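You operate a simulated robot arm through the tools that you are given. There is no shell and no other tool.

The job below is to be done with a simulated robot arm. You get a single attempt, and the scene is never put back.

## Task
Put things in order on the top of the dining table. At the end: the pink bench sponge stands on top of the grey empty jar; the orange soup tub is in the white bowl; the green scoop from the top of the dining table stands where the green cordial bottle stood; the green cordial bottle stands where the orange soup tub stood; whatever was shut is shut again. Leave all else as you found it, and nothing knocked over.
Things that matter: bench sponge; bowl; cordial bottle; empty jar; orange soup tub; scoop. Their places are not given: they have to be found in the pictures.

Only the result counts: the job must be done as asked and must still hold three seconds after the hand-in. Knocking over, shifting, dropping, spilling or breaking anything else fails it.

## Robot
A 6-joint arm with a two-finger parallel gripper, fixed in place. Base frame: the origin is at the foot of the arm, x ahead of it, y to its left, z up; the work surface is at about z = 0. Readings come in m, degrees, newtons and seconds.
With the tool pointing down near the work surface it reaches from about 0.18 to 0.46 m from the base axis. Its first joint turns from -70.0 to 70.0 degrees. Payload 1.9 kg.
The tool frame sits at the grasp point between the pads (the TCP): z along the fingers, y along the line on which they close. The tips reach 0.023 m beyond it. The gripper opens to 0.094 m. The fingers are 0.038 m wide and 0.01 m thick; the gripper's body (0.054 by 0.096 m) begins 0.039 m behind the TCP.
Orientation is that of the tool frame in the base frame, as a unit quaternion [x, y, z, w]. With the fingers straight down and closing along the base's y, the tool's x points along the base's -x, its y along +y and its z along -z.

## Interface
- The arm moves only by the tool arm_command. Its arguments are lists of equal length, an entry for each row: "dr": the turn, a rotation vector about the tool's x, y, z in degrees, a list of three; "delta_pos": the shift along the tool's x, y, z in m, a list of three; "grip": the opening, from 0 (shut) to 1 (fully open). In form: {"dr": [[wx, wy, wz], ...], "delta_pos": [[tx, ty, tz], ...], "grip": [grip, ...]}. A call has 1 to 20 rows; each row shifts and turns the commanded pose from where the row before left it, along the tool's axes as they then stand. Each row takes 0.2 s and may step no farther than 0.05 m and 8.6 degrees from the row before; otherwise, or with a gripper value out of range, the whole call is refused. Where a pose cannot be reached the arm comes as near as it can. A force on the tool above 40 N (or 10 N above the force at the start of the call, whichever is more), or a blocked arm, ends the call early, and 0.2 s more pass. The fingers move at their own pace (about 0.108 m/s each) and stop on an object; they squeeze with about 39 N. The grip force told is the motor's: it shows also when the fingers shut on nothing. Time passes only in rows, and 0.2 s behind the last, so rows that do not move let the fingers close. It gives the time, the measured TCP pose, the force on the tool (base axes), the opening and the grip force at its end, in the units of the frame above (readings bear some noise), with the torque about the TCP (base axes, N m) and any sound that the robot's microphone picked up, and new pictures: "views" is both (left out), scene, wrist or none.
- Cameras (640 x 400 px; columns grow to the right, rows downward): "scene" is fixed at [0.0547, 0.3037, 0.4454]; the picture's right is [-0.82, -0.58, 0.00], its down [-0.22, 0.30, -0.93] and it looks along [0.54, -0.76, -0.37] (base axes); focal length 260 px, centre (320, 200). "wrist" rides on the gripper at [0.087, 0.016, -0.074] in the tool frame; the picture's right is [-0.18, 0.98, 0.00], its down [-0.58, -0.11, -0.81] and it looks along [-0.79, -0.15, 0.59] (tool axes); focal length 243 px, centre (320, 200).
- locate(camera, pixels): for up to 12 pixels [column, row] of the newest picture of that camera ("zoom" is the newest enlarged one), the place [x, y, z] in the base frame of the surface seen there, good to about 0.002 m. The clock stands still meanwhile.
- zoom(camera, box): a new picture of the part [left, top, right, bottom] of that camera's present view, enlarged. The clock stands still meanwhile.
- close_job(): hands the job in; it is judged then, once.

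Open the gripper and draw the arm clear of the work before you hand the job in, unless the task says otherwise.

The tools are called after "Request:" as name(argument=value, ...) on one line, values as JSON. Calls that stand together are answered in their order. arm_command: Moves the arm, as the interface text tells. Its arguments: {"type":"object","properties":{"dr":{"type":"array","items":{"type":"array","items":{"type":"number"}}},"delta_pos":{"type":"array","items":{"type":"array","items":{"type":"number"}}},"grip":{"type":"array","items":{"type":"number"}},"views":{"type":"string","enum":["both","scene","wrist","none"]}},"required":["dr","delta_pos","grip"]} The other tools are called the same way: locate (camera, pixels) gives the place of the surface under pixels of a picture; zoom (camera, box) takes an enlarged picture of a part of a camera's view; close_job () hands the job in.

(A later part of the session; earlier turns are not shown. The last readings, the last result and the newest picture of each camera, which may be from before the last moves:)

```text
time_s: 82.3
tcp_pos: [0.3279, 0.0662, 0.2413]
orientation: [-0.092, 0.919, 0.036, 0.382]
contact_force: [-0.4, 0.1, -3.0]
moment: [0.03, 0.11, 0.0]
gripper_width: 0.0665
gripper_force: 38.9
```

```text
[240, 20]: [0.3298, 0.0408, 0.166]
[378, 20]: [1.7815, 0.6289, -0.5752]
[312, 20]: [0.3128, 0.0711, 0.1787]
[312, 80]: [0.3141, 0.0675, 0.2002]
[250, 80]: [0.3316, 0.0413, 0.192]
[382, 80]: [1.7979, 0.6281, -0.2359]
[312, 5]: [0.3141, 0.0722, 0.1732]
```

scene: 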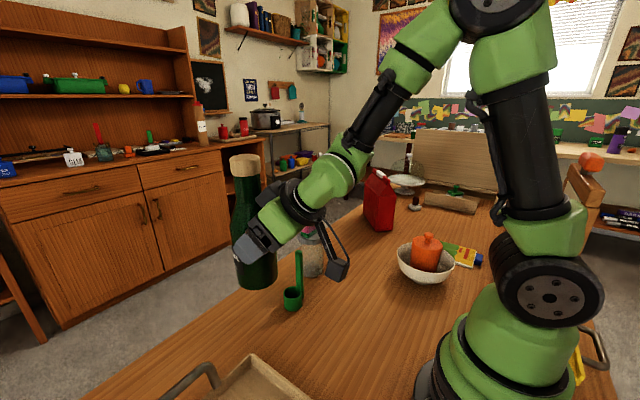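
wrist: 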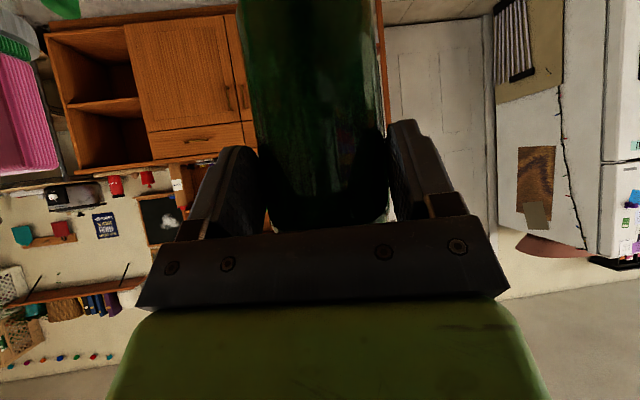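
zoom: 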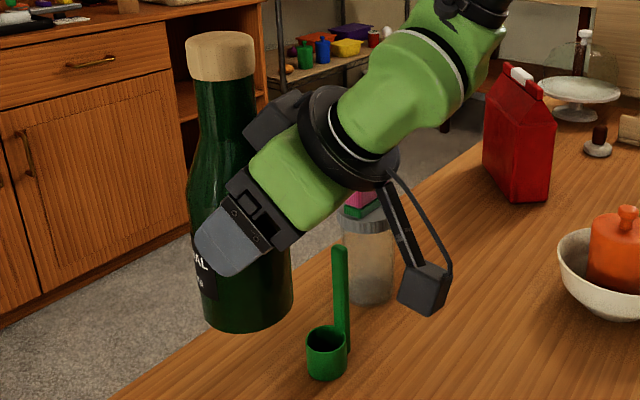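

The bottle axis is about 0.019 m ahead of the TCP and upright. I'll move outward and down so the bottle is above the tub's old place (0.388,0.079), about 4.5 cm above the table.

Request:
arm_command(dr=[[0, 0, 0], [0, 0, 0], [0, 0, 0], [0, 0, 0], [0, 0, 0], [0, 0, 0], [0, 0, 0]], delta_pos=[[0.0081, 0, 0.01807], [0.0081, 0, 0.01807], [0.0081, 0, 0.01807], [0.0081, 0, 0.01807], [0.0081, 0, 0.01807], [0.0081, 0, 0.01807], [0, 0, 0]], grip=[0.5, 0.5, 0.5, 0.5, 0.5, 0.5, 0.5], views="both")

Request:
zoom(camera="scene", box=[180, 200, 340, 360])

```text
time_s: 83.9
tcp_pos: [0.3705, 0.075, 0.1307]
orientation: [-0.093, 0.919, 0.037, 0.382]
contact_force: [0.1, 0.3, -2.9]
moment: [-0.02, 0.08, -0.02]
gripper_width: 0.0669
gripper_force: 38.9
```

scene: 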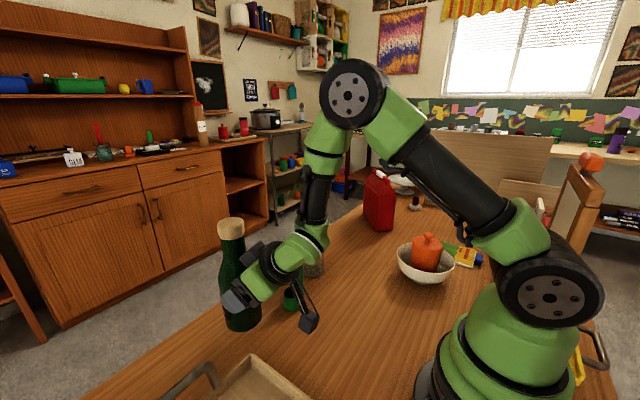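
wrist: 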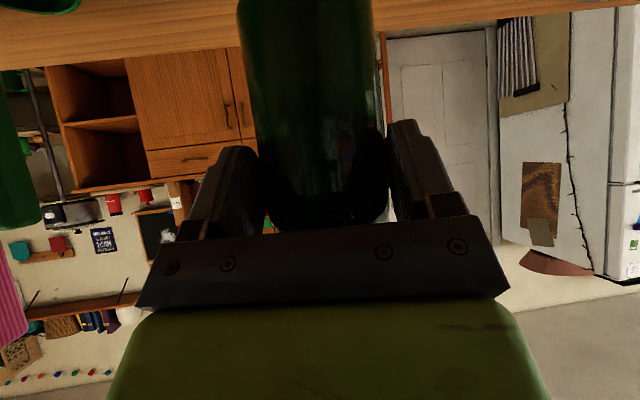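

```text
2.50 times, centred on (260, 280) of scene
```

zoom: 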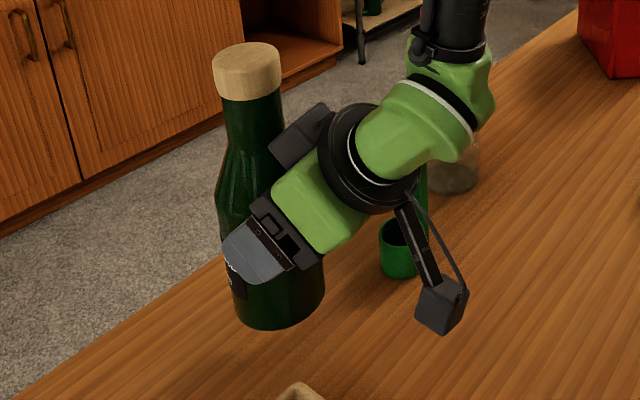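

Position is right. I'll lower about 4.1 cm, leaving some 5 mm to the table.

Request:
arm_command(dr=[[0, 0, 0], [0, 0, 0], [0, 0, 0], [0, 0, 0]], delta_pos=[[0.0106, 0, 0.0106], [0.0106, 0, 0.0106], [0.0078, 0, 0.0078], [0, 0, 0]], grip=[0.5, 0.5, 0.5, 0.5], views="both")

Request:
zoom(camera="scene", box=[180, 220, 340, 360])

```text
time_s: 84.9
tcp_pos: [0.3689, 0.0756, 0.0917]
orientation: [-0.092, 0.919, 0.036, 0.381]
contact_force: [-0.5, -0.6, -4.0]
moment: [-0.01, 0.12, -0.01]
gripper_width: 0.0671
gripper_force: 39.6
```

scene: 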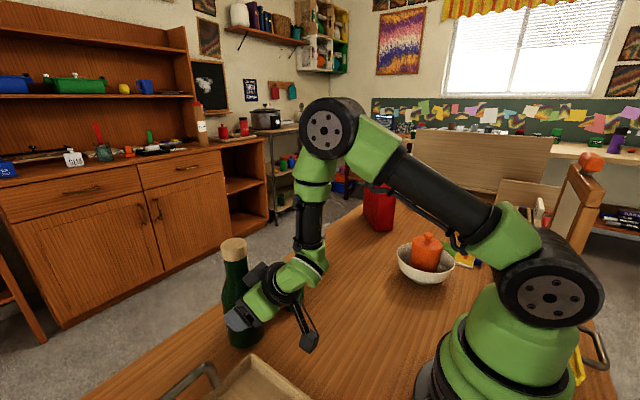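
wrist: 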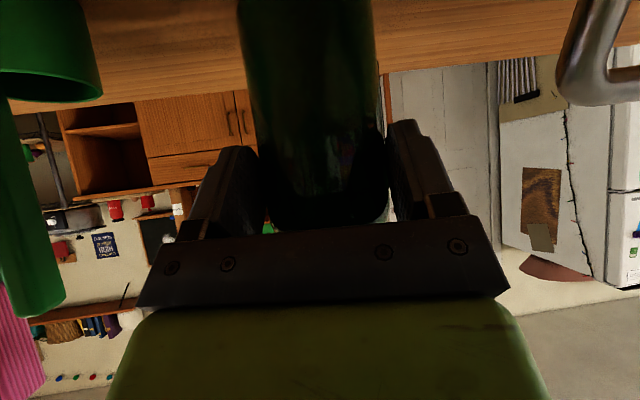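

```text
2.86 times, centred on (260, 290) of scene
```

zoom: 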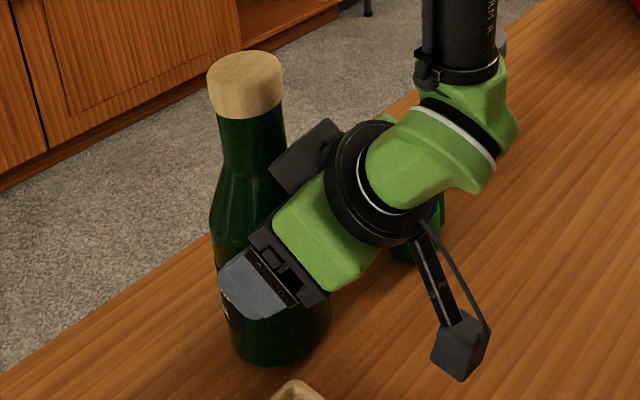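

About 7 mm to go. I'll lower 4 mm and then 1 mm steps with force checks.

Request:
arm_command(dr=[[0, 0, 0], [0, 0, 0], [0, 0, 0]], delta_pos=[[0.0021, 0, 0.0021], [0.0014, 0, 0.0014], [0, 0, 0]], grip=[0.5, 0.5, 0.5], views="none")

```text
time_s: 85.7
tcp_pos: [0.3697, 0.0751, 0.0866]
orientation: [-0.093, 0.919, 0.037, 0.382]
contact_force: [-0.7, 0.4, -3.7]
moment: [-0.01, 0.05, 0.01]
gripper_width: 0.0672
gripper_force: 39.5
```

Still hanging (−3.7 N) at z 0.0866. Continue by 1 mm steps.

Request:
arm_command(dr=[[0, 0, 0], [0, 0, 0]], delta_pos=[[0.0007, 0, 0.0007], [0, 0, 0]], grip=[0.5, 0.5], views="none")

```text
time_s: 86.3
tcp_pos: [0.3696, 0.0753, 0.0857]
orientation: [-0.092, 0.919, 0.037, 0.381]
contact_force: [-3.2, 0.0, 4.2]
moment: [0.24, 0.1, 0.13]
gripper_width: 0.0666
gripper_force: 38.7
```

The bottle touched down (+4.2 N). I'll open the fingers gradually.

Request:
arm_command(dr=[[0, 0, 0], [0, 0, 0], [0, 0, 0], [0, 0, 0]], delta_pos=[[0, 0, 0], [0, 0, 0], [0, 0, 0], [0, 0, 0]], grip=[0.74, 0.82, 0.95, 0.95], views="both")

Request:
zoom(camera="scene", box=[180, 220, 340, 360])

```text
time_s: 87.3
tcp_pos: [0.3686, 0.0752, 0.0847]
orientation: [-0.092, 0.919, 0.037, 0.383]
contact_force: [0.0, -1.0, 0.4]
moment: [0.0, 0.01, -0.02]
gripper_width: 0.0893
gripper_force: 0.0
```

scene: 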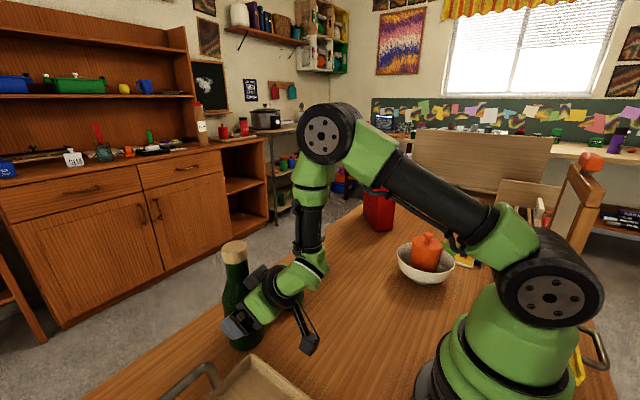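
wrist: 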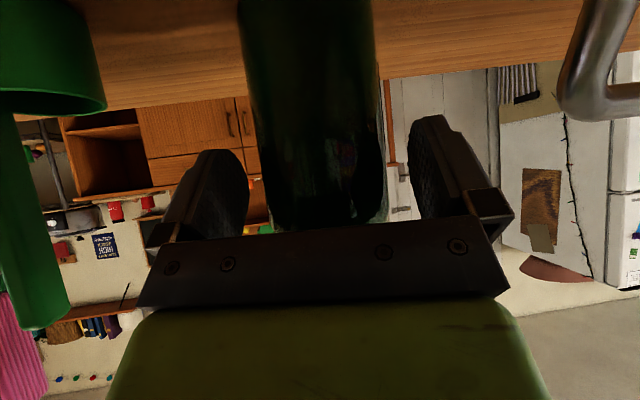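

```text
2.86 times, centred on (260, 290) of scene
```

zoom: 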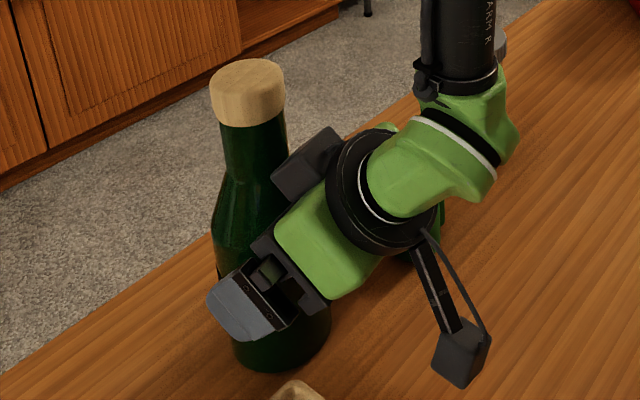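

The bottle stands free. I'll retract along the tool axis by 7 cm and then rise.

Request:
arm_command(dr=[[0, 0, 0], [0, 0, 0], [0, 0, 0], [0, 0, 0], [0, 0, 0], [0, 0, 0], [0, 0, 0]], delta_pos=[[0, 0, -0.01], [0, 0, -0.02], [0, 0, -0.02], [0, 0, -0.02], [-0.0283, 0, -0.0283], [-0.0283, 0, -0.0283], [0, 0, 0]], grip=[1, 1, 1, 1, 1, 1, 1], views="both")

Request:
zoom(camera="scene", box=[180, 200, 340, 360])

```text
time_s: 88.9
tcp_pos: [0.3215, 0.0658, 0.2153]
orientation: [-0.094, 0.919, 0.038, 0.38]
contact_force: [-0.9, -0.6, -0.7]
moment: [-0.02, -0.01, 0.01]
gripper_width: 0.0941
gripper_force: 0.0
```

scene: 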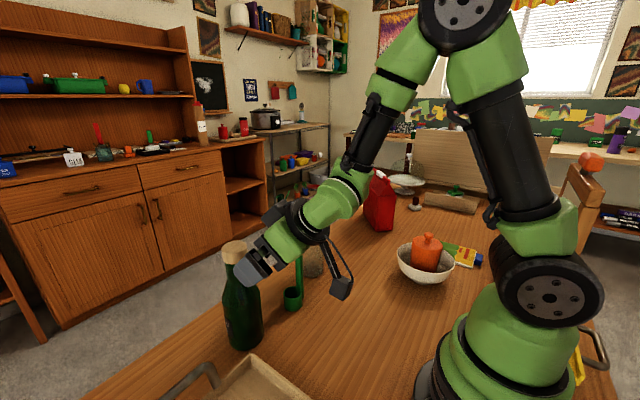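
wrist: 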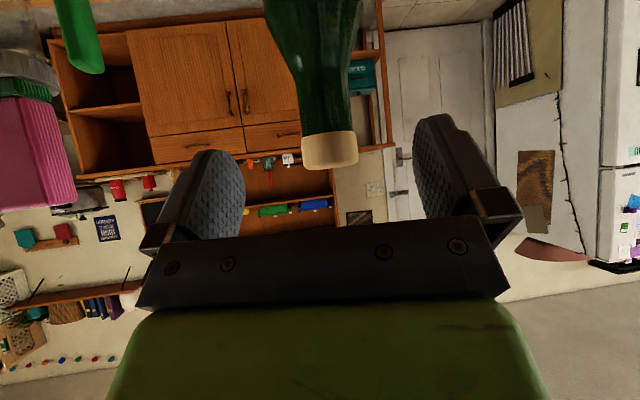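

```text
2.50 times, centred on (260, 280) of scene
```

zoom: 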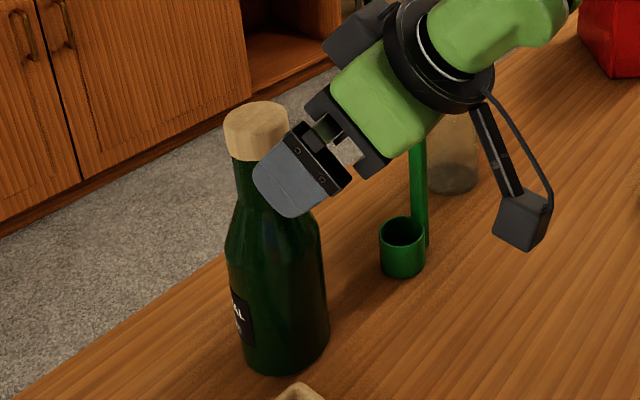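

The bottle stands where the tub was. Next I back off toward (0.30,−0.03,0.28), align the tool radially, and start uprighting the tool in small steps, watching for any reach problem.

Request:
arm_command(dr=[[0, 0, 0], [0, 0, 0], [0, 0, 0], [0, 0, 0], [4.03, 0, 4.03], [4.03, 0, 4.03], [4.03, 0, 4.03], [0, 0, 0]], delta_pos=[[-0.0044, -0.0224, -0.01856], [-0.0044, -0.0224, -0.01856], [-0.0044, -0.0224, -0.01856], [-0.0044, -0.0224, -0.01856], [0, 0, 0], [0, 0, 0], [0, 0, 0], [0, 0, 0]], grip=[1, 1, 1, 1, 1, 1, 0.5, 0.5], views="none")

Request:
arm_command(dr=[[0, 5, 0], [0, 5, 0], [0, 0, 0]], delta_pos=[[0, 0, 0], [0, 0, 0], [0, 0, 0]], grip=[0.5, 0.5, 0.5], views="scene")

```text
time_s: 90.7
tcp_pos: [0.2999, -0.0288, 0.2798]
orientation: [0.03, 0.923, -0.014, 0.384]
contact_force: [0.1, -0.5, 0.2]
moment: [-0.01, 0.01, 0.01]
gripper_width: 0.0468
gripper_force: 0.1
```

```text
time_s: 91.5
tcp_pos: [0.299, -0.0301, 0.28]
orientation: [0.047, 0.953, -0.015, 0.3]
contact_force: [0.0, 0.2, -0.1]
moment: [0.01, -0.02, 0.0]
gripper_width: 0.0469
gripper_force: 0.0
```

scene: 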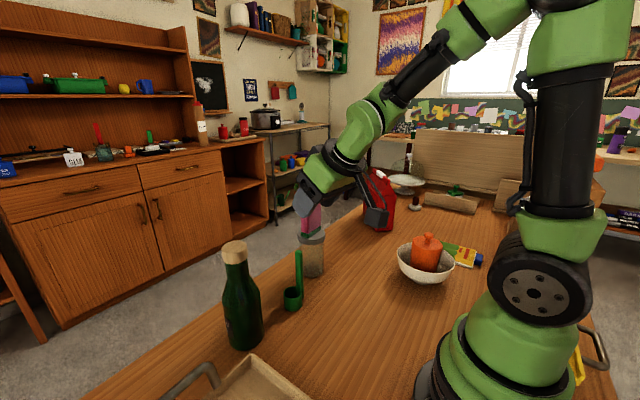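

That worked with no limit reported (tilt now about 35°). I'll continue uprighting in steps.

Request:
arm_command(dr=[[0, 5, 0], [0, 5, 0], [0, 0, 0]], delta_pos=[[0, 0, 0], [0, 0, 0], [0, 0, 0]], grip=[0.5, 0.5, 0.5], views="none")

Request:
arm_command(dr=[[0, 5, 0], [0, 5, 0], [0, 0, 0]], delta_pos=[[0, 0, 0], [0, 0, 0], [0, 0, 0]], grip=[0.5, 0.5, 0.5], views="scene")

```text
time_s: 92.3
tcp_pos: [0.2993, -0.0301, 0.2801]
orientation: [0.048, 0.975, -0.012, 0.217]
contact_force: [0.1, 0.1, -0.1]
moment: [0.0, -0.02, 0.0]
gripper_width: 0.0469
gripper_force: 0.2
```

```text
time_s: 93.1
tcp_pos: [0.2992, -0.0295, 0.2801]
orientation: [0.049, 0.99, -0.007, 0.13]
contact_force: [0.1, -0.1, -0.7]
moment: [-0.03, 0.01, -0.01]
gripper_width: 0.0471
gripper_force: 0.0
```

scene: 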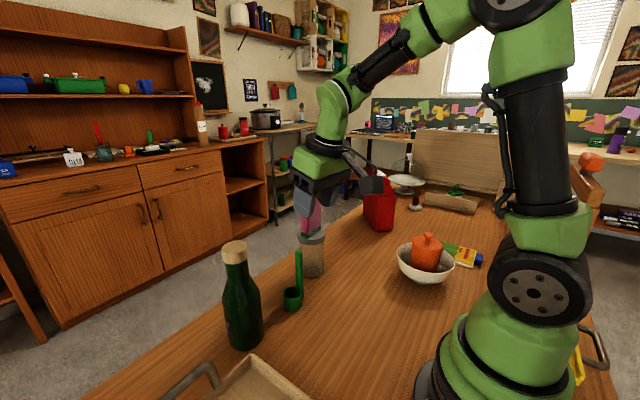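

Nearly upright (15° left), no problems. I'll finish uprighting and set the yaw so the fingers close along y for the scoop handle.

Request:
arm_command(dr=[[0, 4.97, 0], [0, 4.97, 0], [0, 4.97, 0], [0, 0, -5.7], [0, 0, 0]], delta_pos=[[0, 0, 0], [0, 0, 0], [0, 0, 0], [0, 0, 0], [0, 0, 0]], grip=[0.5, 0.5, 0.5, 0.5, 0.5], views="both")

Request:
zoom(camera="scene", box=[200, 225, 340, 365])

```text
time_s: 94.3
tcp_pos: [0.2983, -0.0291, 0.2797]
orientation: [-0.001, 1.0, -0.001, 0.0]
contact_force: [-0.2, 1.1, 0.6]
moment: [0.0, -0.05, 0.02]
gripper_width: 0.0469
gripper_force: 0.0
```

scene: 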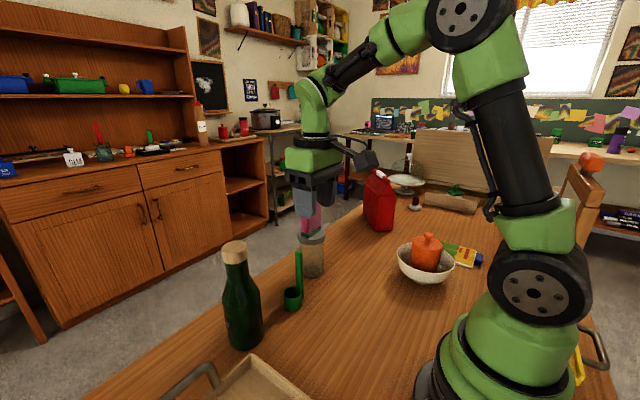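
wrist: 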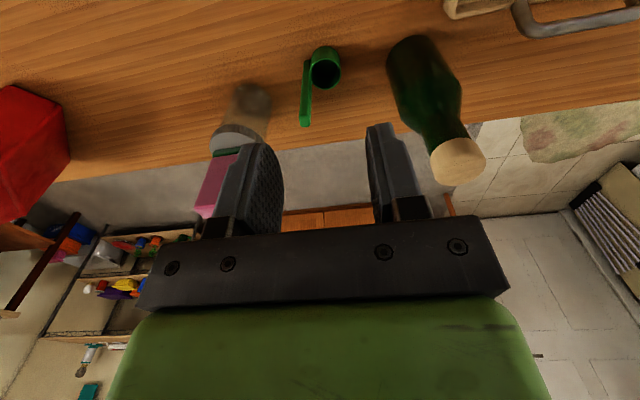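

```text
2.86 times, centred on (270, 295) of scene
```

zoom: 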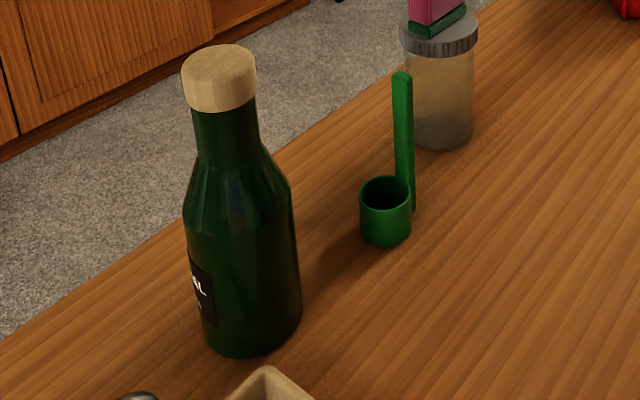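

The tool is upright, and the scoop is untouched. I'll verify the bottle's new place and relocate the scoop handle.

Request:
locate(camera="zoom", pixels=[[250, 345], [210, 340], [298, 310], [218, 62], [188, 75], [252, 80], [218, 95], [402, 76], [396, 90], [411, 90], [386, 240], [386, 190]])

Request:
locate(camera="wrist", pixels=[[305, 122], [300, 124], [310, 124], [305, 114], [306, 66], [325, 70], [326, 48], [341, 68], [322, 88], [458, 160], [415, 38], [390, 60]])

```text
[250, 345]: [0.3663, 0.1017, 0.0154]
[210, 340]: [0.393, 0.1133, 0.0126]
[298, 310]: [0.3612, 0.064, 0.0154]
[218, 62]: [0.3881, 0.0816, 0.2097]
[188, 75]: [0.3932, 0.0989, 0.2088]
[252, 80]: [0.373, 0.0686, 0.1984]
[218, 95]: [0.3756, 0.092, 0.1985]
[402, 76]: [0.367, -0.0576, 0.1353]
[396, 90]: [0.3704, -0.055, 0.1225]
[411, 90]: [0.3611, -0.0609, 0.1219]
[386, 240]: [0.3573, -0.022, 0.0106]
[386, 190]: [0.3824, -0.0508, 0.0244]
```

```text
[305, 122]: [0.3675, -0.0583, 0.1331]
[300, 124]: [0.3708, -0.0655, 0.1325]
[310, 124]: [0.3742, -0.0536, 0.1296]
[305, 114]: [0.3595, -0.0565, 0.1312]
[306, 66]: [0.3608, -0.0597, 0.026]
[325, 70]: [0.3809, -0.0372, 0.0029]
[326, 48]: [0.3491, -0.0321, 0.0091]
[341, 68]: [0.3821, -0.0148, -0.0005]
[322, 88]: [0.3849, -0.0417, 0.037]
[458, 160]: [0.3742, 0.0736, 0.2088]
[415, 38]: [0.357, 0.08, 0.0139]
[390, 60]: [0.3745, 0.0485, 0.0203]
```

Bottle is at about (0.389,0.080), right where the tub was. Now I go above the scoop handle at (0.367,−0.060), fingers half open, stopping at z 0.175.

Request:
arm_command(dr=[[0, 0, 0], [0, 0, 0], [0, 0, 0], [0, 0, 0], [0, 0, 0]], delta_pos=[[-0.0172, -0.0077, 0.0262], [-0.0172, -0.0077, 0.0262], [-0.0172, -0.0077, 0.0262], [-0.0172, -0.0077, 0.0262], [0, 0, 0]], grip=[0.5, 0.5, 0.5, 0.5, 0.5], views="both")

Request:
zoom(camera="wrist", box=[220, 40, 420, 165])

```text
time_s: 95.5
tcp_pos: [0.3694, -0.0602, 0.1774]
orientation: [-0.001, 1.0, -0.001, 0.001]
contact_force: [0.0, -0.6, -0.4]
moment: [-0.01, 0.02, 0.01]
gripper_width: 0.047
gripper_force: 0.0
```

scene: 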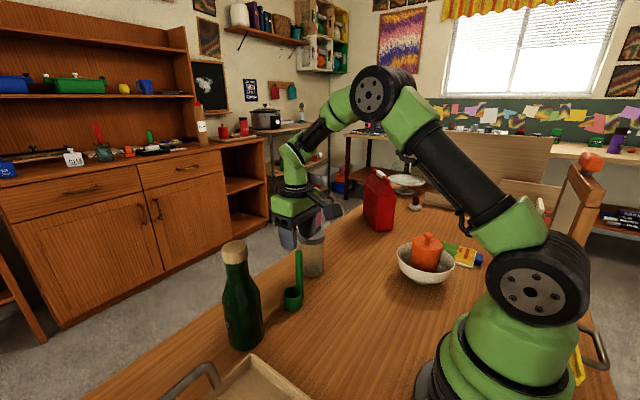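
wrist: 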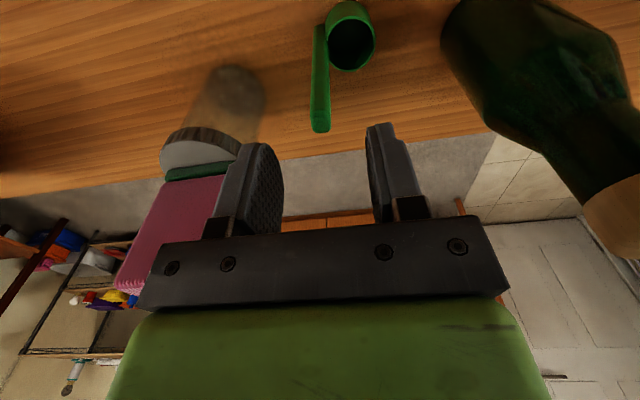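

```text
3.20 times, centred on (320, 102) of wrist
```

zoom: 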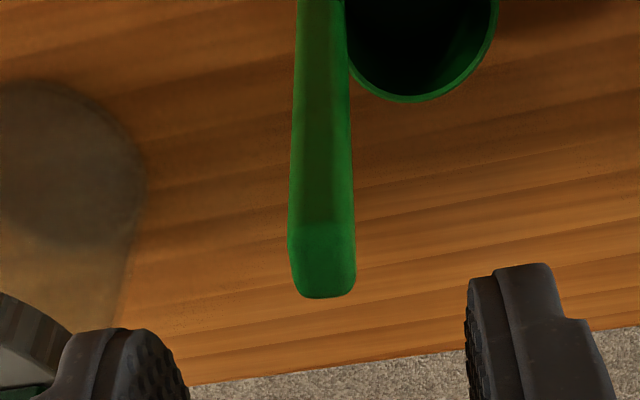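

The handle is centred between the fingers; I'll measure its top once more from this close view.

Request:
locate(camera="zoom", pixels=[[322, 265], [292, 245], [352, 245], [300, 290], [348, 288], [322, 235], [425, 98], [490, 30], [350, 50]])

```text
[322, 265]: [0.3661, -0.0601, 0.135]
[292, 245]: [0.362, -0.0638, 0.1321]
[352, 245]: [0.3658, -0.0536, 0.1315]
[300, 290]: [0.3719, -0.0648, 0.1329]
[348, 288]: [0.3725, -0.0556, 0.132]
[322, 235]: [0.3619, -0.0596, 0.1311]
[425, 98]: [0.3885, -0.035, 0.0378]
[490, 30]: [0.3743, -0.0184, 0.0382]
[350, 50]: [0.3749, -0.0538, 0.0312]
```

Handle centre is (0.367,−0.060). I'll descend to TCP z≈0.102 and close.

Request:
arm_command(dr=[[0, 0, 0], [0, 0, 0], [0, 0, 0], [0, 0, 0], [0, 0, 0], [0, 0, 0], [0, 0, 0]], delta_pos=[[0.001, 0, 0.028], [0, 0, 0.028], [0, 0, 0.018], [0, 0, 0], [0, 0, 0], [0, 0, 0], [0, 0, 0]], grip=[0.5, 0.5, 0.5, 0.3, 0.15, 0, 0], views="both")

Request:
zoom(camera="scene", box=[250, 200, 370, 320])

```text
time_s: 97.1
tcp_pos: [0.3671, -0.0596, 0.0989]
orientation: [-0.001, 1.0, 0.0, 0.002]
contact_force: [0.1, -1.1, 0.2]
moment: [-0.02, 0.0, 0.0]
gripper_width: 0.0111
gripper_force: 38.9
```

scene: 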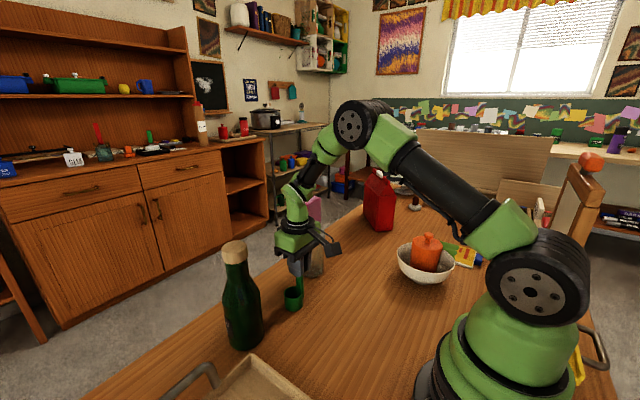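
wrist: 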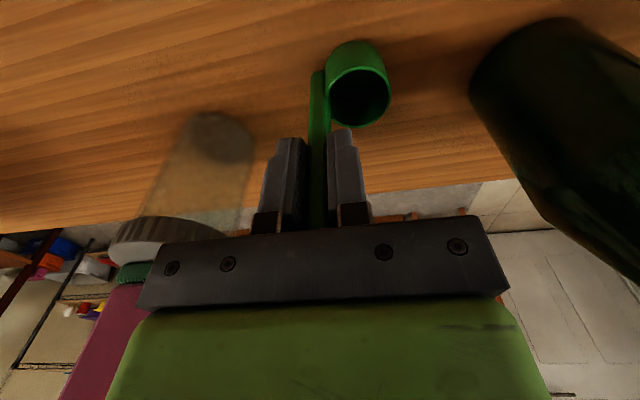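

```text
3.33 times, centred on (310, 260) of scene
```

zoom: 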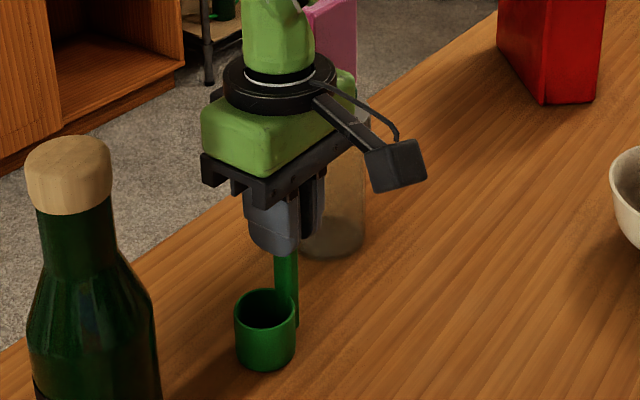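

Handle gripped (0.011 m). I'll lift straight up 6 cm and check that the scoop hangs true.

Request:
arm_command(dr=[[0, 0, 0], [0, 0, 0], [0, 0, 0], [0, 0, 0], [0, 0, 0]], delta_pos=[[0, 0, -0.01], [0, 0, -0.02], [0, 0, -0.02], [0, 0, -0.01], [0, 0, 0]], grip=[0, 0, 0, 0, 0], views="both")

Request:
zoom(camera="scene", box=[250, 180, 370, 300])

```text
time_s: 98.3
tcp_pos: [0.3683, -0.0603, 0.1612]
orientation: [-0.001, 1.0, -0.002, 0.001]
contact_force: [0.2, -0.3, -1.1]
moment: [-0.03, 0.01, 0.03]
gripper_width: 0.0112
gripper_force: 39.1
```

scene: 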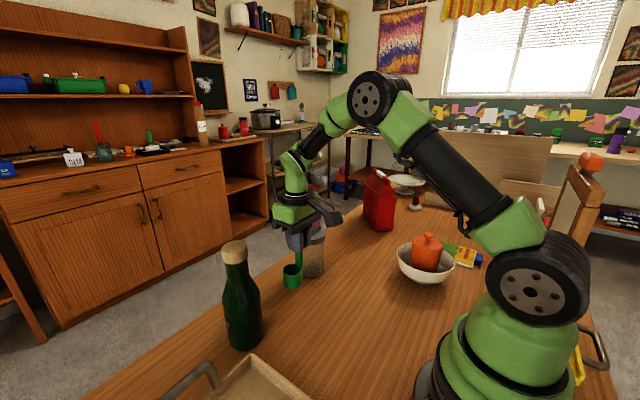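
wrist: 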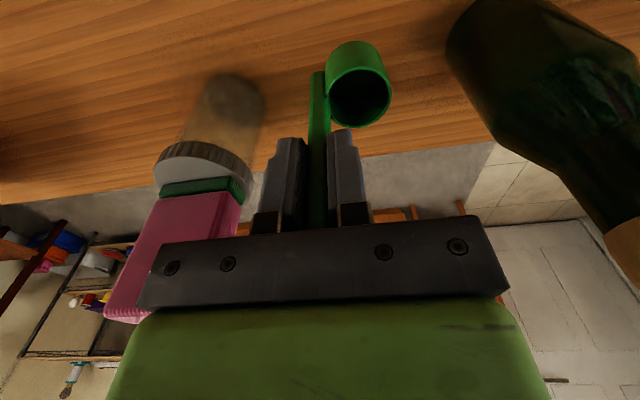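

```text
3.33 times, centred on (310, 240) of scene
```

zoom: 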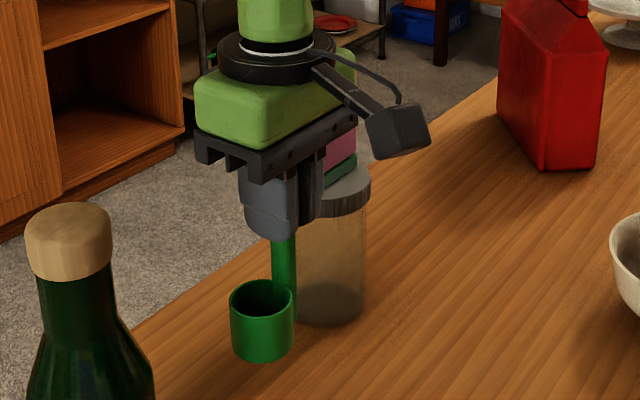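

The scoop hangs true. I'll draw it inward, then swing it clockwise around inside the jar's radius toward the bottle's old spot.

Request:
arm_command(dr=[[0, 0, 0], [0, 0, 0], [0, 0, 0], [0, 0, 5], [0, 0, 5], [0, 0, 5], [0, 0, 5], [0, 0, 5], [0, 0, 5], [0, 0, 5], [0, 0, 0]], delta_pos=[[0.025, 0, 0], [0.025, 0, 0], [0.025, 0, 0], [0.0063, -0.0252, 0], [0.0063, -0.0252, 0], [0.0063, -0.0252, 0], [0.0063, -0.0252, 0], [0.0063, -0.0252, 0], [0.0063, -0.0252, 0], [0, 0, 0], [0, 0, 0]], grip=[0, 0, 0, 0, 0, 0, 0, 0, 0, 0, 0], views="both")

```text
time_s: 100.7
tcp_pos: [0.2218, -0.1991, 0.1614]
orientation: [0.3, 0.954, -0.001, 0.001]
contact_force: [0.0, 0.2, 0.1]
moment: [0.02, 0.0, 0.02]
gripper_width: 0.011
gripper_force: 39.2
```

scene: 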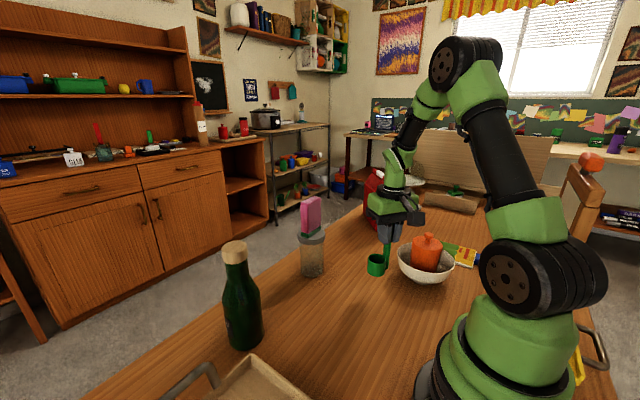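
wrist: 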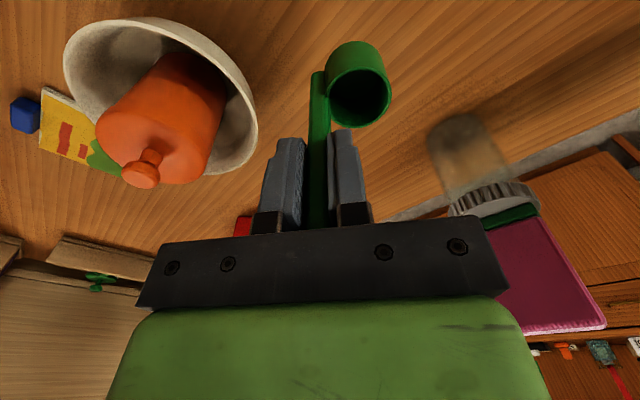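

On course; the wrist view also shows the bowl and tub well. I'll measure bowl and tub here, then extend outward toward the bottle's old place while lowering to z≈0.125.

Request:
locate(camera="wrist", pixels=[[68, 70], [80, 35], [120, 22], [180, 28], [225, 60], [255, 115], [252, 145], [150, 160], [140, 178], [110, 140], [195, 170], [165, 165]])

Request:
arm_command(dr=[[0, 0, 0], [0, 0, 0], [0, 0, 0], [0, 0, 0], [0, 0, 0], [0, 0, 0], [0, 0, 0]], delta_pos=[[-0.02487, -0.0024, 0.00607], [-0.02487, -0.0024, 0.00607], [-0.02487, -0.0024, 0.00607], [-0.02487, -0.0024, 0.00607], [-0.02487, -0.0024, 0.00607], [-0.02487, -0.0024, 0.00607], [0, 0, 0]], grip=[0, 0, 0, 0, 0, 0, 0], views="both")

```text
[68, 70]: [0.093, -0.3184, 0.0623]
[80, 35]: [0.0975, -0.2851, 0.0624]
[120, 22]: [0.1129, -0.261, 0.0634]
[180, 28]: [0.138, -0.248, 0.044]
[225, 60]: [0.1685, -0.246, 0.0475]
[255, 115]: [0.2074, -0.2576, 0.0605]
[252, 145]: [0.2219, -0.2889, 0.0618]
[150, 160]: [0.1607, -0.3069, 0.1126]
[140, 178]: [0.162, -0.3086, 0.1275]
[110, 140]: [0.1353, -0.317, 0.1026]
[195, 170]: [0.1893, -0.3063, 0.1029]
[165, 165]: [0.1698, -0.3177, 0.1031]
```

```text
time_s: 102.3
tcp_pos: [0.3372, -0.2966, 0.1234]
orientation: [0.299, 0.954, 0.0, 0.002]
contact_force: [-0.6, 0.3, -0.5]
moment: [0.02, -0.04, 0.01]
gripper_width: 0.0112
gripper_force: 38.8
```

scene: 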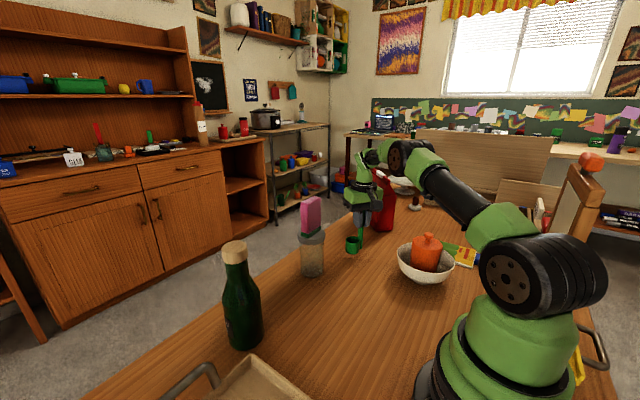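
wrist: 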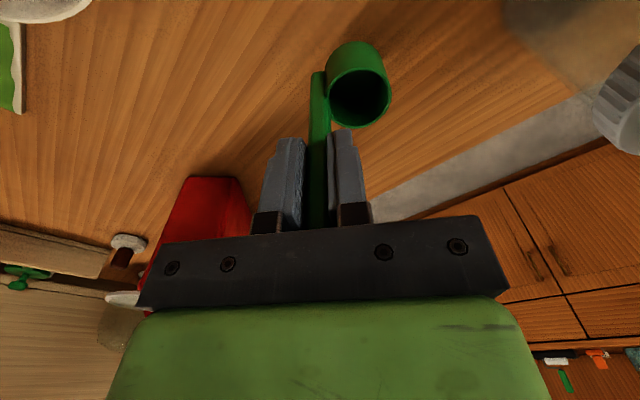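

Scoop is at the target area (TCP (0.337,−0.297)). Lid heights (0.103/0.1275) confirm the tub is shut. I'll check where the scoop cup now is before lowering.

Request:
zoom(camera="wrist", box=[290, 30, 410, 140])

Request:
locate(camera="wrist", pixels=[[331, 96], [388, 92], [357, 71], [360, 125], [385, 72], [350, 45], [333, 60], [383, 60], [318, 80]])

Request:
locate(camera="scene", pixels=[[353, 250], [346, 242], [360, 243], [353, 238], [353, 247]])

```text
3.64 times, centred on (350, 85) of wrist
```

zoom: 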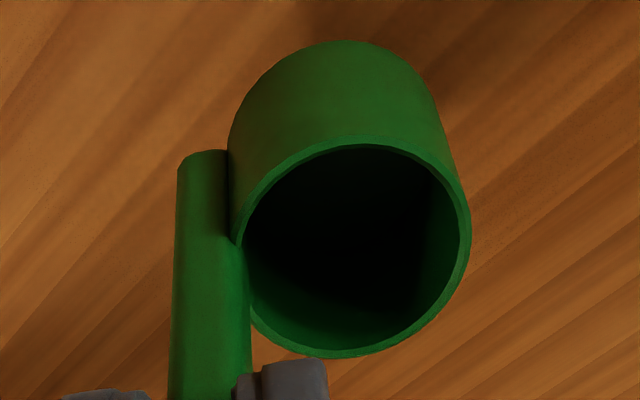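

```text
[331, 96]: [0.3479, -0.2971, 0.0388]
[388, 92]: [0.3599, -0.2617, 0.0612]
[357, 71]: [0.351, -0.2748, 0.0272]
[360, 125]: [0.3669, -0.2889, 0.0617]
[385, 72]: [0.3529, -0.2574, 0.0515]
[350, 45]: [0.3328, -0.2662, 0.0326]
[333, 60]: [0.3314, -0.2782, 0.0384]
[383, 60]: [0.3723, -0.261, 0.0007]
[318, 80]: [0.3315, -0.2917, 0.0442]
```

```text
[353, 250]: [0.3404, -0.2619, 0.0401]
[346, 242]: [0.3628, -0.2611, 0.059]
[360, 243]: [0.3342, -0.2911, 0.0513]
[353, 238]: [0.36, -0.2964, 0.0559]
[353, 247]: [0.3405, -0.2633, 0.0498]
```

Cup centre is about (0.352,−0.277), with the scoop's middle on the bottle's old spot (0.3495,−0.2795). I'll lower 18 mm, then creep.

Request:
arm_command(dr=[[0, 0, 0], [0, 0, 0], [0, 0, 0]], delta_pos=[[0.0008, 0, 0.01], [0, 0, 0.008], [0, 0, 0]], grip=[0, 0, 0], views="wrist")

Request:
arm_command(dr=[[0, 0, 0], [0, 0, 0]], delta_pos=[[0, 0, 0.0015], [0, 0, 0]], grip=[0, 0], views="none")

```text
time_s: 103.1
tcp_pos: [0.3365, -0.2947, 0.107]
orientation: [0.3, 0.954, -0.001, 0.002]
contact_force: [0.2, 0.2, -0.2]
moment: [0.0, 0.01, 0.01]
gripper_width: 0.0112
gripper_force: 38.8
```

wrist: 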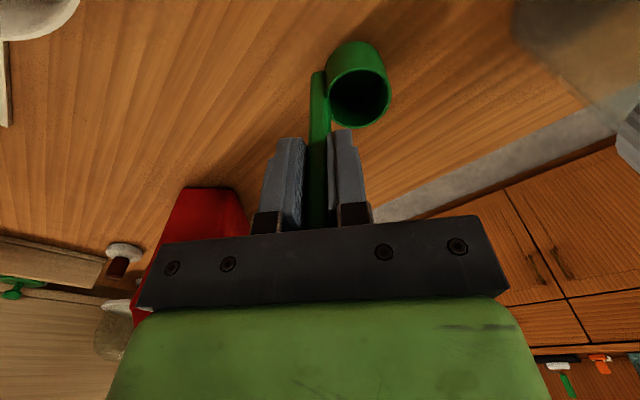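

```text
time_s: 103.7
tcp_pos: [0.3378, -0.2969, 0.1057]
orientation: [0.301, 0.954, 0.0, 0.002]
contact_force: [-0.1, -0.6, -1.5]
moment: [-0.02, -0.04, -0.02]
gripper_width: 0.0111
gripper_force: 38.9
```

No contact yet at z 0.1057. I'll go on in small steps.

Request:
arm_command(dr=[[0, 0, 0], [0, 0, 0], [0, 0, 0]], delta_pos=[[0, 0, 0.0015], [0, 0, 0.0015], [0, 0, 0]], grip=[0, 0, 0], views="none")

Request:
arm_command(dr=[[0, 0, 0], [0, 0, 0]], delta_pos=[[0, 0, 0.001], [0, 0, 0]], grip=[0, 0], views="none")

```text
time_s: 104.5
tcp_pos: [0.3366, -0.2958, 0.1025]
orientation: [0.3, 0.954, 0.0, 0.002]
contact_force: [0.4, -0.5, -0.4]
moment: [-0.01, -0.02, -0.01]
gripper_width: 0.0112
gripper_force: 39.4
```

```text
time_s: 105.1
tcp_pos: [0.3378, -0.2944, 0.1021]
orientation: [0.3, 0.954, 0.0, 0.003]
contact_force: [-0.1, -0.1, -1.0]
moment: [0.01, -0.03, -0.01]
gripper_width: 0.0113
gripper_force: 39.0
```

Still no contact. Continuing in 1 mm steps, one at a time.

Request:
arm_command(dr=[[0, 0, 0], [0, 0, 0]], delta_pos=[[0, 0, 0.001], [0, 0, 0]], grip=[0, 0], views="none")

Request:
arm_command(dr=[[0, 0, 0], [0, 0, 0]], delta_pos=[[0, 0, 0.001], [0, 0, 0]], grip=[0, 0], views="none")

```text
time_s: 105.7
tcp_pos: [0.3381, -0.2942, 0.1006]
orientation: [0.3, 0.954, -0.001, 0.002]
contact_force: [0.1, -0.7, -0.5]
moment: [-0.03, 0.0, 0.0]
gripper_width: 0.0111
gripper_force: 38.8
```

```text
time_s: 106.3
tcp_pos: [0.3372, -0.2951, 0.1009]
orientation: [0.3, 0.954, -0.001, 0.003]
contact_force: [-2.0, 1.1, 8.0]
moment: [0.34, 0.25, 0.03]
gripper_width: 0.011
gripper_force: 39.1
```

Contact (8 N): the scoop stands on the table. I'll open the fingers and look.

Request:
arm_command(dr=[[0, 0, 0], [0, 0, 0], [0, 0, 0], [0, 0, 0]], delta_pos=[[0, 0, -0.0004], [0, 0, 0], [0, 0, 0], [0, 0, 0]], grip=[0.15, 0.25, 0.4, 0.4], views="both")

Request:
zoom(camera="scene", box=[290, 170, 430, 290])

```text
time_s: 107.3
tcp_pos: [0.3384, -0.2958, 0.0999]
orientation: [0.3, 0.954, -0.001, 0.002]
contact_force: [0.4, -0.6, 0.4]
moment: [-0.02, -0.01, 0.0]
gripper_width: 0.0375
gripper_force: 0.0
```

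scene: 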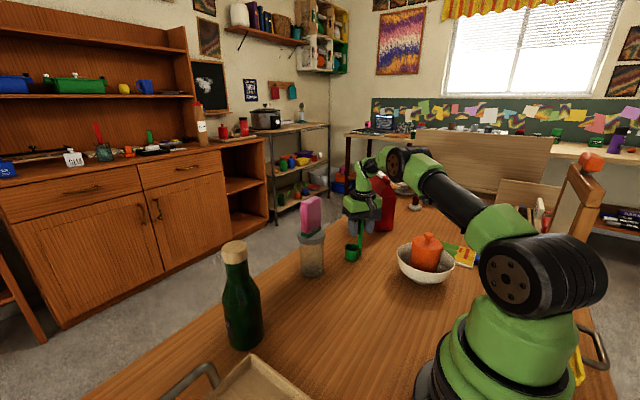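
wrist: 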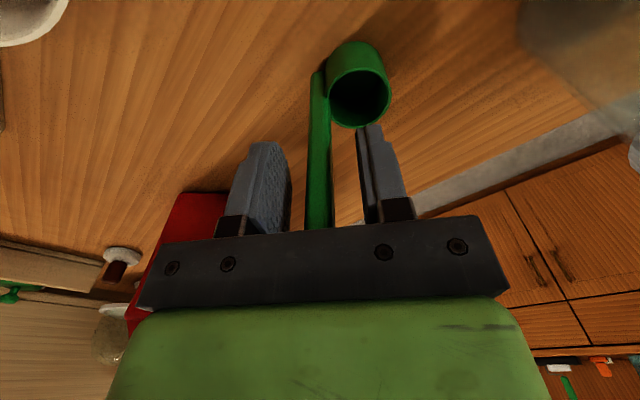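

```text
3.33 times, centred on (360, 230) of scene
```

zoom: 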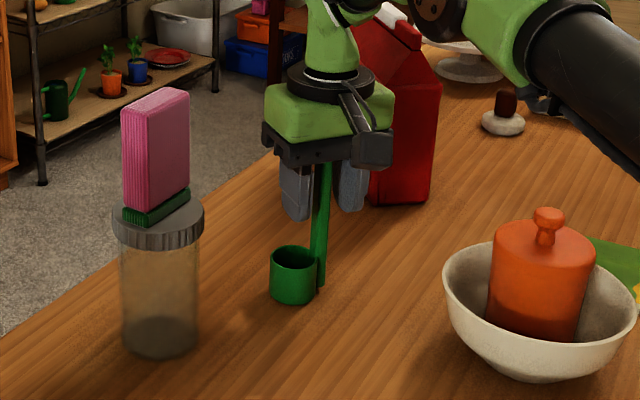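

The scoop stands upright on the bottle's old spot. I'll rise straight up past the handle top, then draw back inward.

Request:
arm_command(dr=[[0, 0, 0], [0, 0, 0], [0, 0, 0], [0, 0, 0], [0, 0, 0], [0, 0, 0], [0, 0, 0], [0, 0, 0]], delta_pos=[[0, 0, -0.015], [0, 0, -0.025], [0, 0, -0.025], [0.02, 0, -0.01], [0.035, 0, -0.02], [0.035, 0, -0.02], [0.035, 0, -0.02], [0, 0, 0]], grip=[0.4, 0.4, 0.4, 0.4, 0.4, 0.4, 0.4, 0.4], views="both")

Request:
zoom(camera="scene", box=[280, 170, 480, 310])

```text
time_s: 109.1
tcp_pos: [0.2325, -0.2238, 0.2356]
orientation: [0.299, 0.954, -0.001, 0.002]
contact_force: [-0.1, -0.2, -0.7]
moment: [-0.02, 0.0, -0.02]
gripper_width: 0.0375
gripper_force: 0.0
```

scene: 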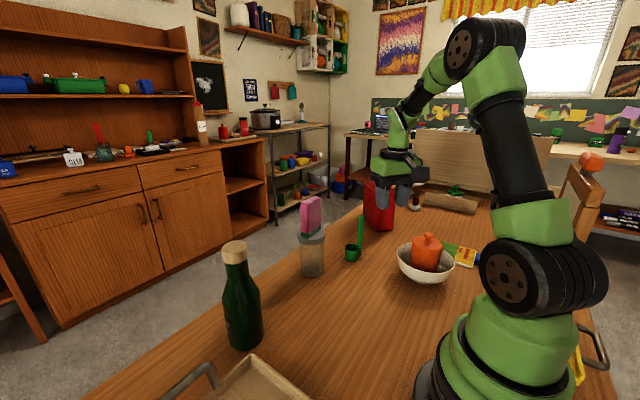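
wrist: 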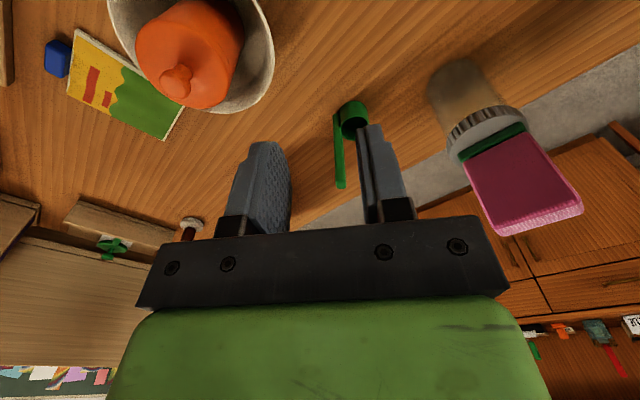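

```text
2.86 times, centred on (380, 240) of scene
```

zoom: 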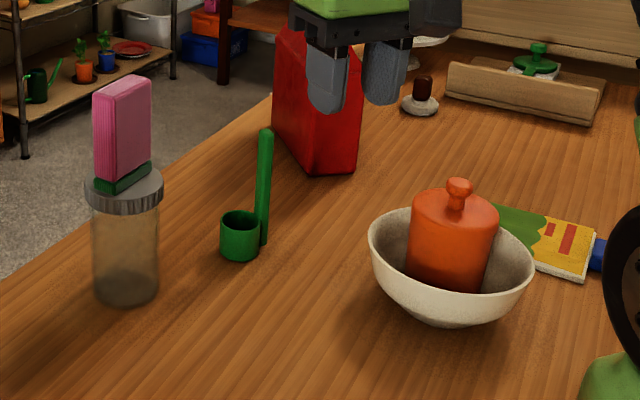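

The scoop stands upright. Now I need to put the bowl (with the tub) back: it is at about (0.1595,−0.3045) instead of (0.150,−0.258). I'll turn the tool to yaw 0 up here first, in small steps, to hook the bowl's near rim between the fingers later.

Request:
arm_command(dr=[[0, 0, -7], [0, 0, -7], [0, 0, 0]], delta_pos=[[0, 0, 0], [0, 0, 0], [0, 0, 0]], grip=[0.4, 0.32, 0.32], views="none")

Request:
arm_command(dr=[[0, 0, -7], [0, 0, -7], [0, 0, -6.8], [0, 0, 0]], delta_pos=[[0, 0, 0], [0, 0, 0], [0, 0, 0], [0, 0, 0]], grip=[0.32, 0.32, 0.32, 0.32], views="both")

```text
time_s: 109.9
tcp_pos: [0.234, -0.2233, 0.2345]
orientation: [0.181, 0.984, -0.002, 0.002]
contact_force: [0.2, -0.9, 1.0]
moment: [-0.02, -0.04, -0.04]
gripper_width: 0.03
gripper_force: 0.1
```

```text
time_s: 110.9
tcp_pos: [0.2346, -0.2241, 0.235]
orientation: [0.001, 1.0, -0.002, 0.002]
contact_force: [0.4, -0.2, 0.6]
moment: [0.0, -0.03, 0.02]
gripper_width: 0.0301
gripper_force: 0.1
```

scene: 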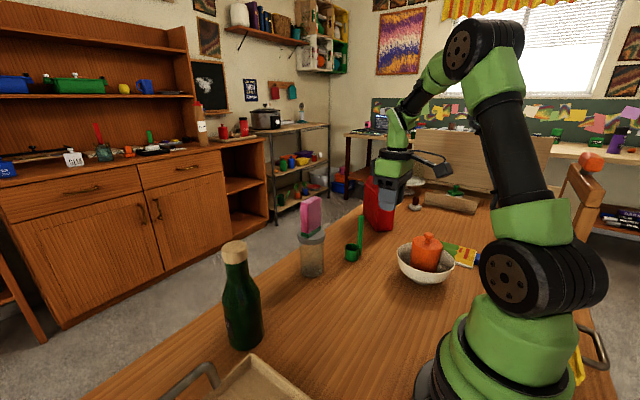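
wrist: 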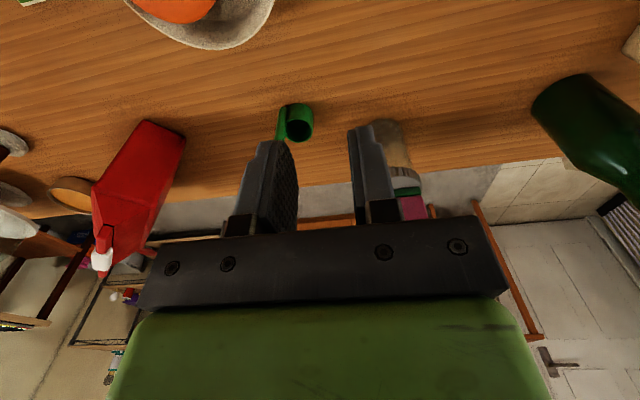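

Yaw 0 holds fine. I'll move horizontally above the bowl's near rim at height, checking for reach flags.

Request:
arm_command(dr=[[0, 0, 0], [0, 0, 0], [0, 0, 0], [0, 0, 0]], delta_pos=[[0.025, -0.0051, 0], [0.025, -0.0051, 0], [0.0251, -0.0052, 0], [0, 0, 0]], grip=[0.32, 0.32, 0.32, 0.32], views="both")

```text
time_s: 111.9
tcp_pos: [0.1593, -0.2381, 0.2375]
orientation: [0.0, 1.0, -0.001, 0.002]
contact_force: [-0.7, 0.1, -0.3]
moment: [-0.02, 0.0, 0.04]
gripper_width: 0.0303
gripper_force: 0.1
```

scene: 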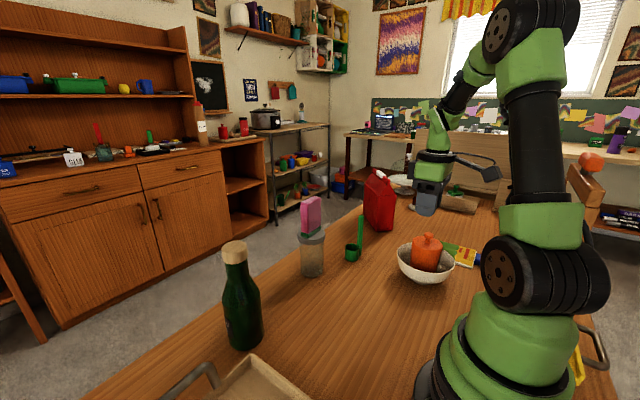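
wrist: 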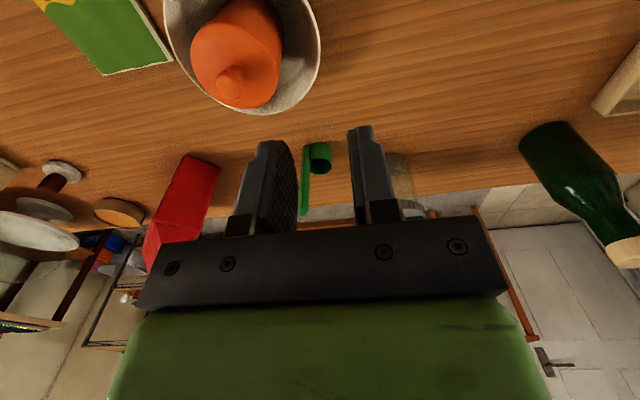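

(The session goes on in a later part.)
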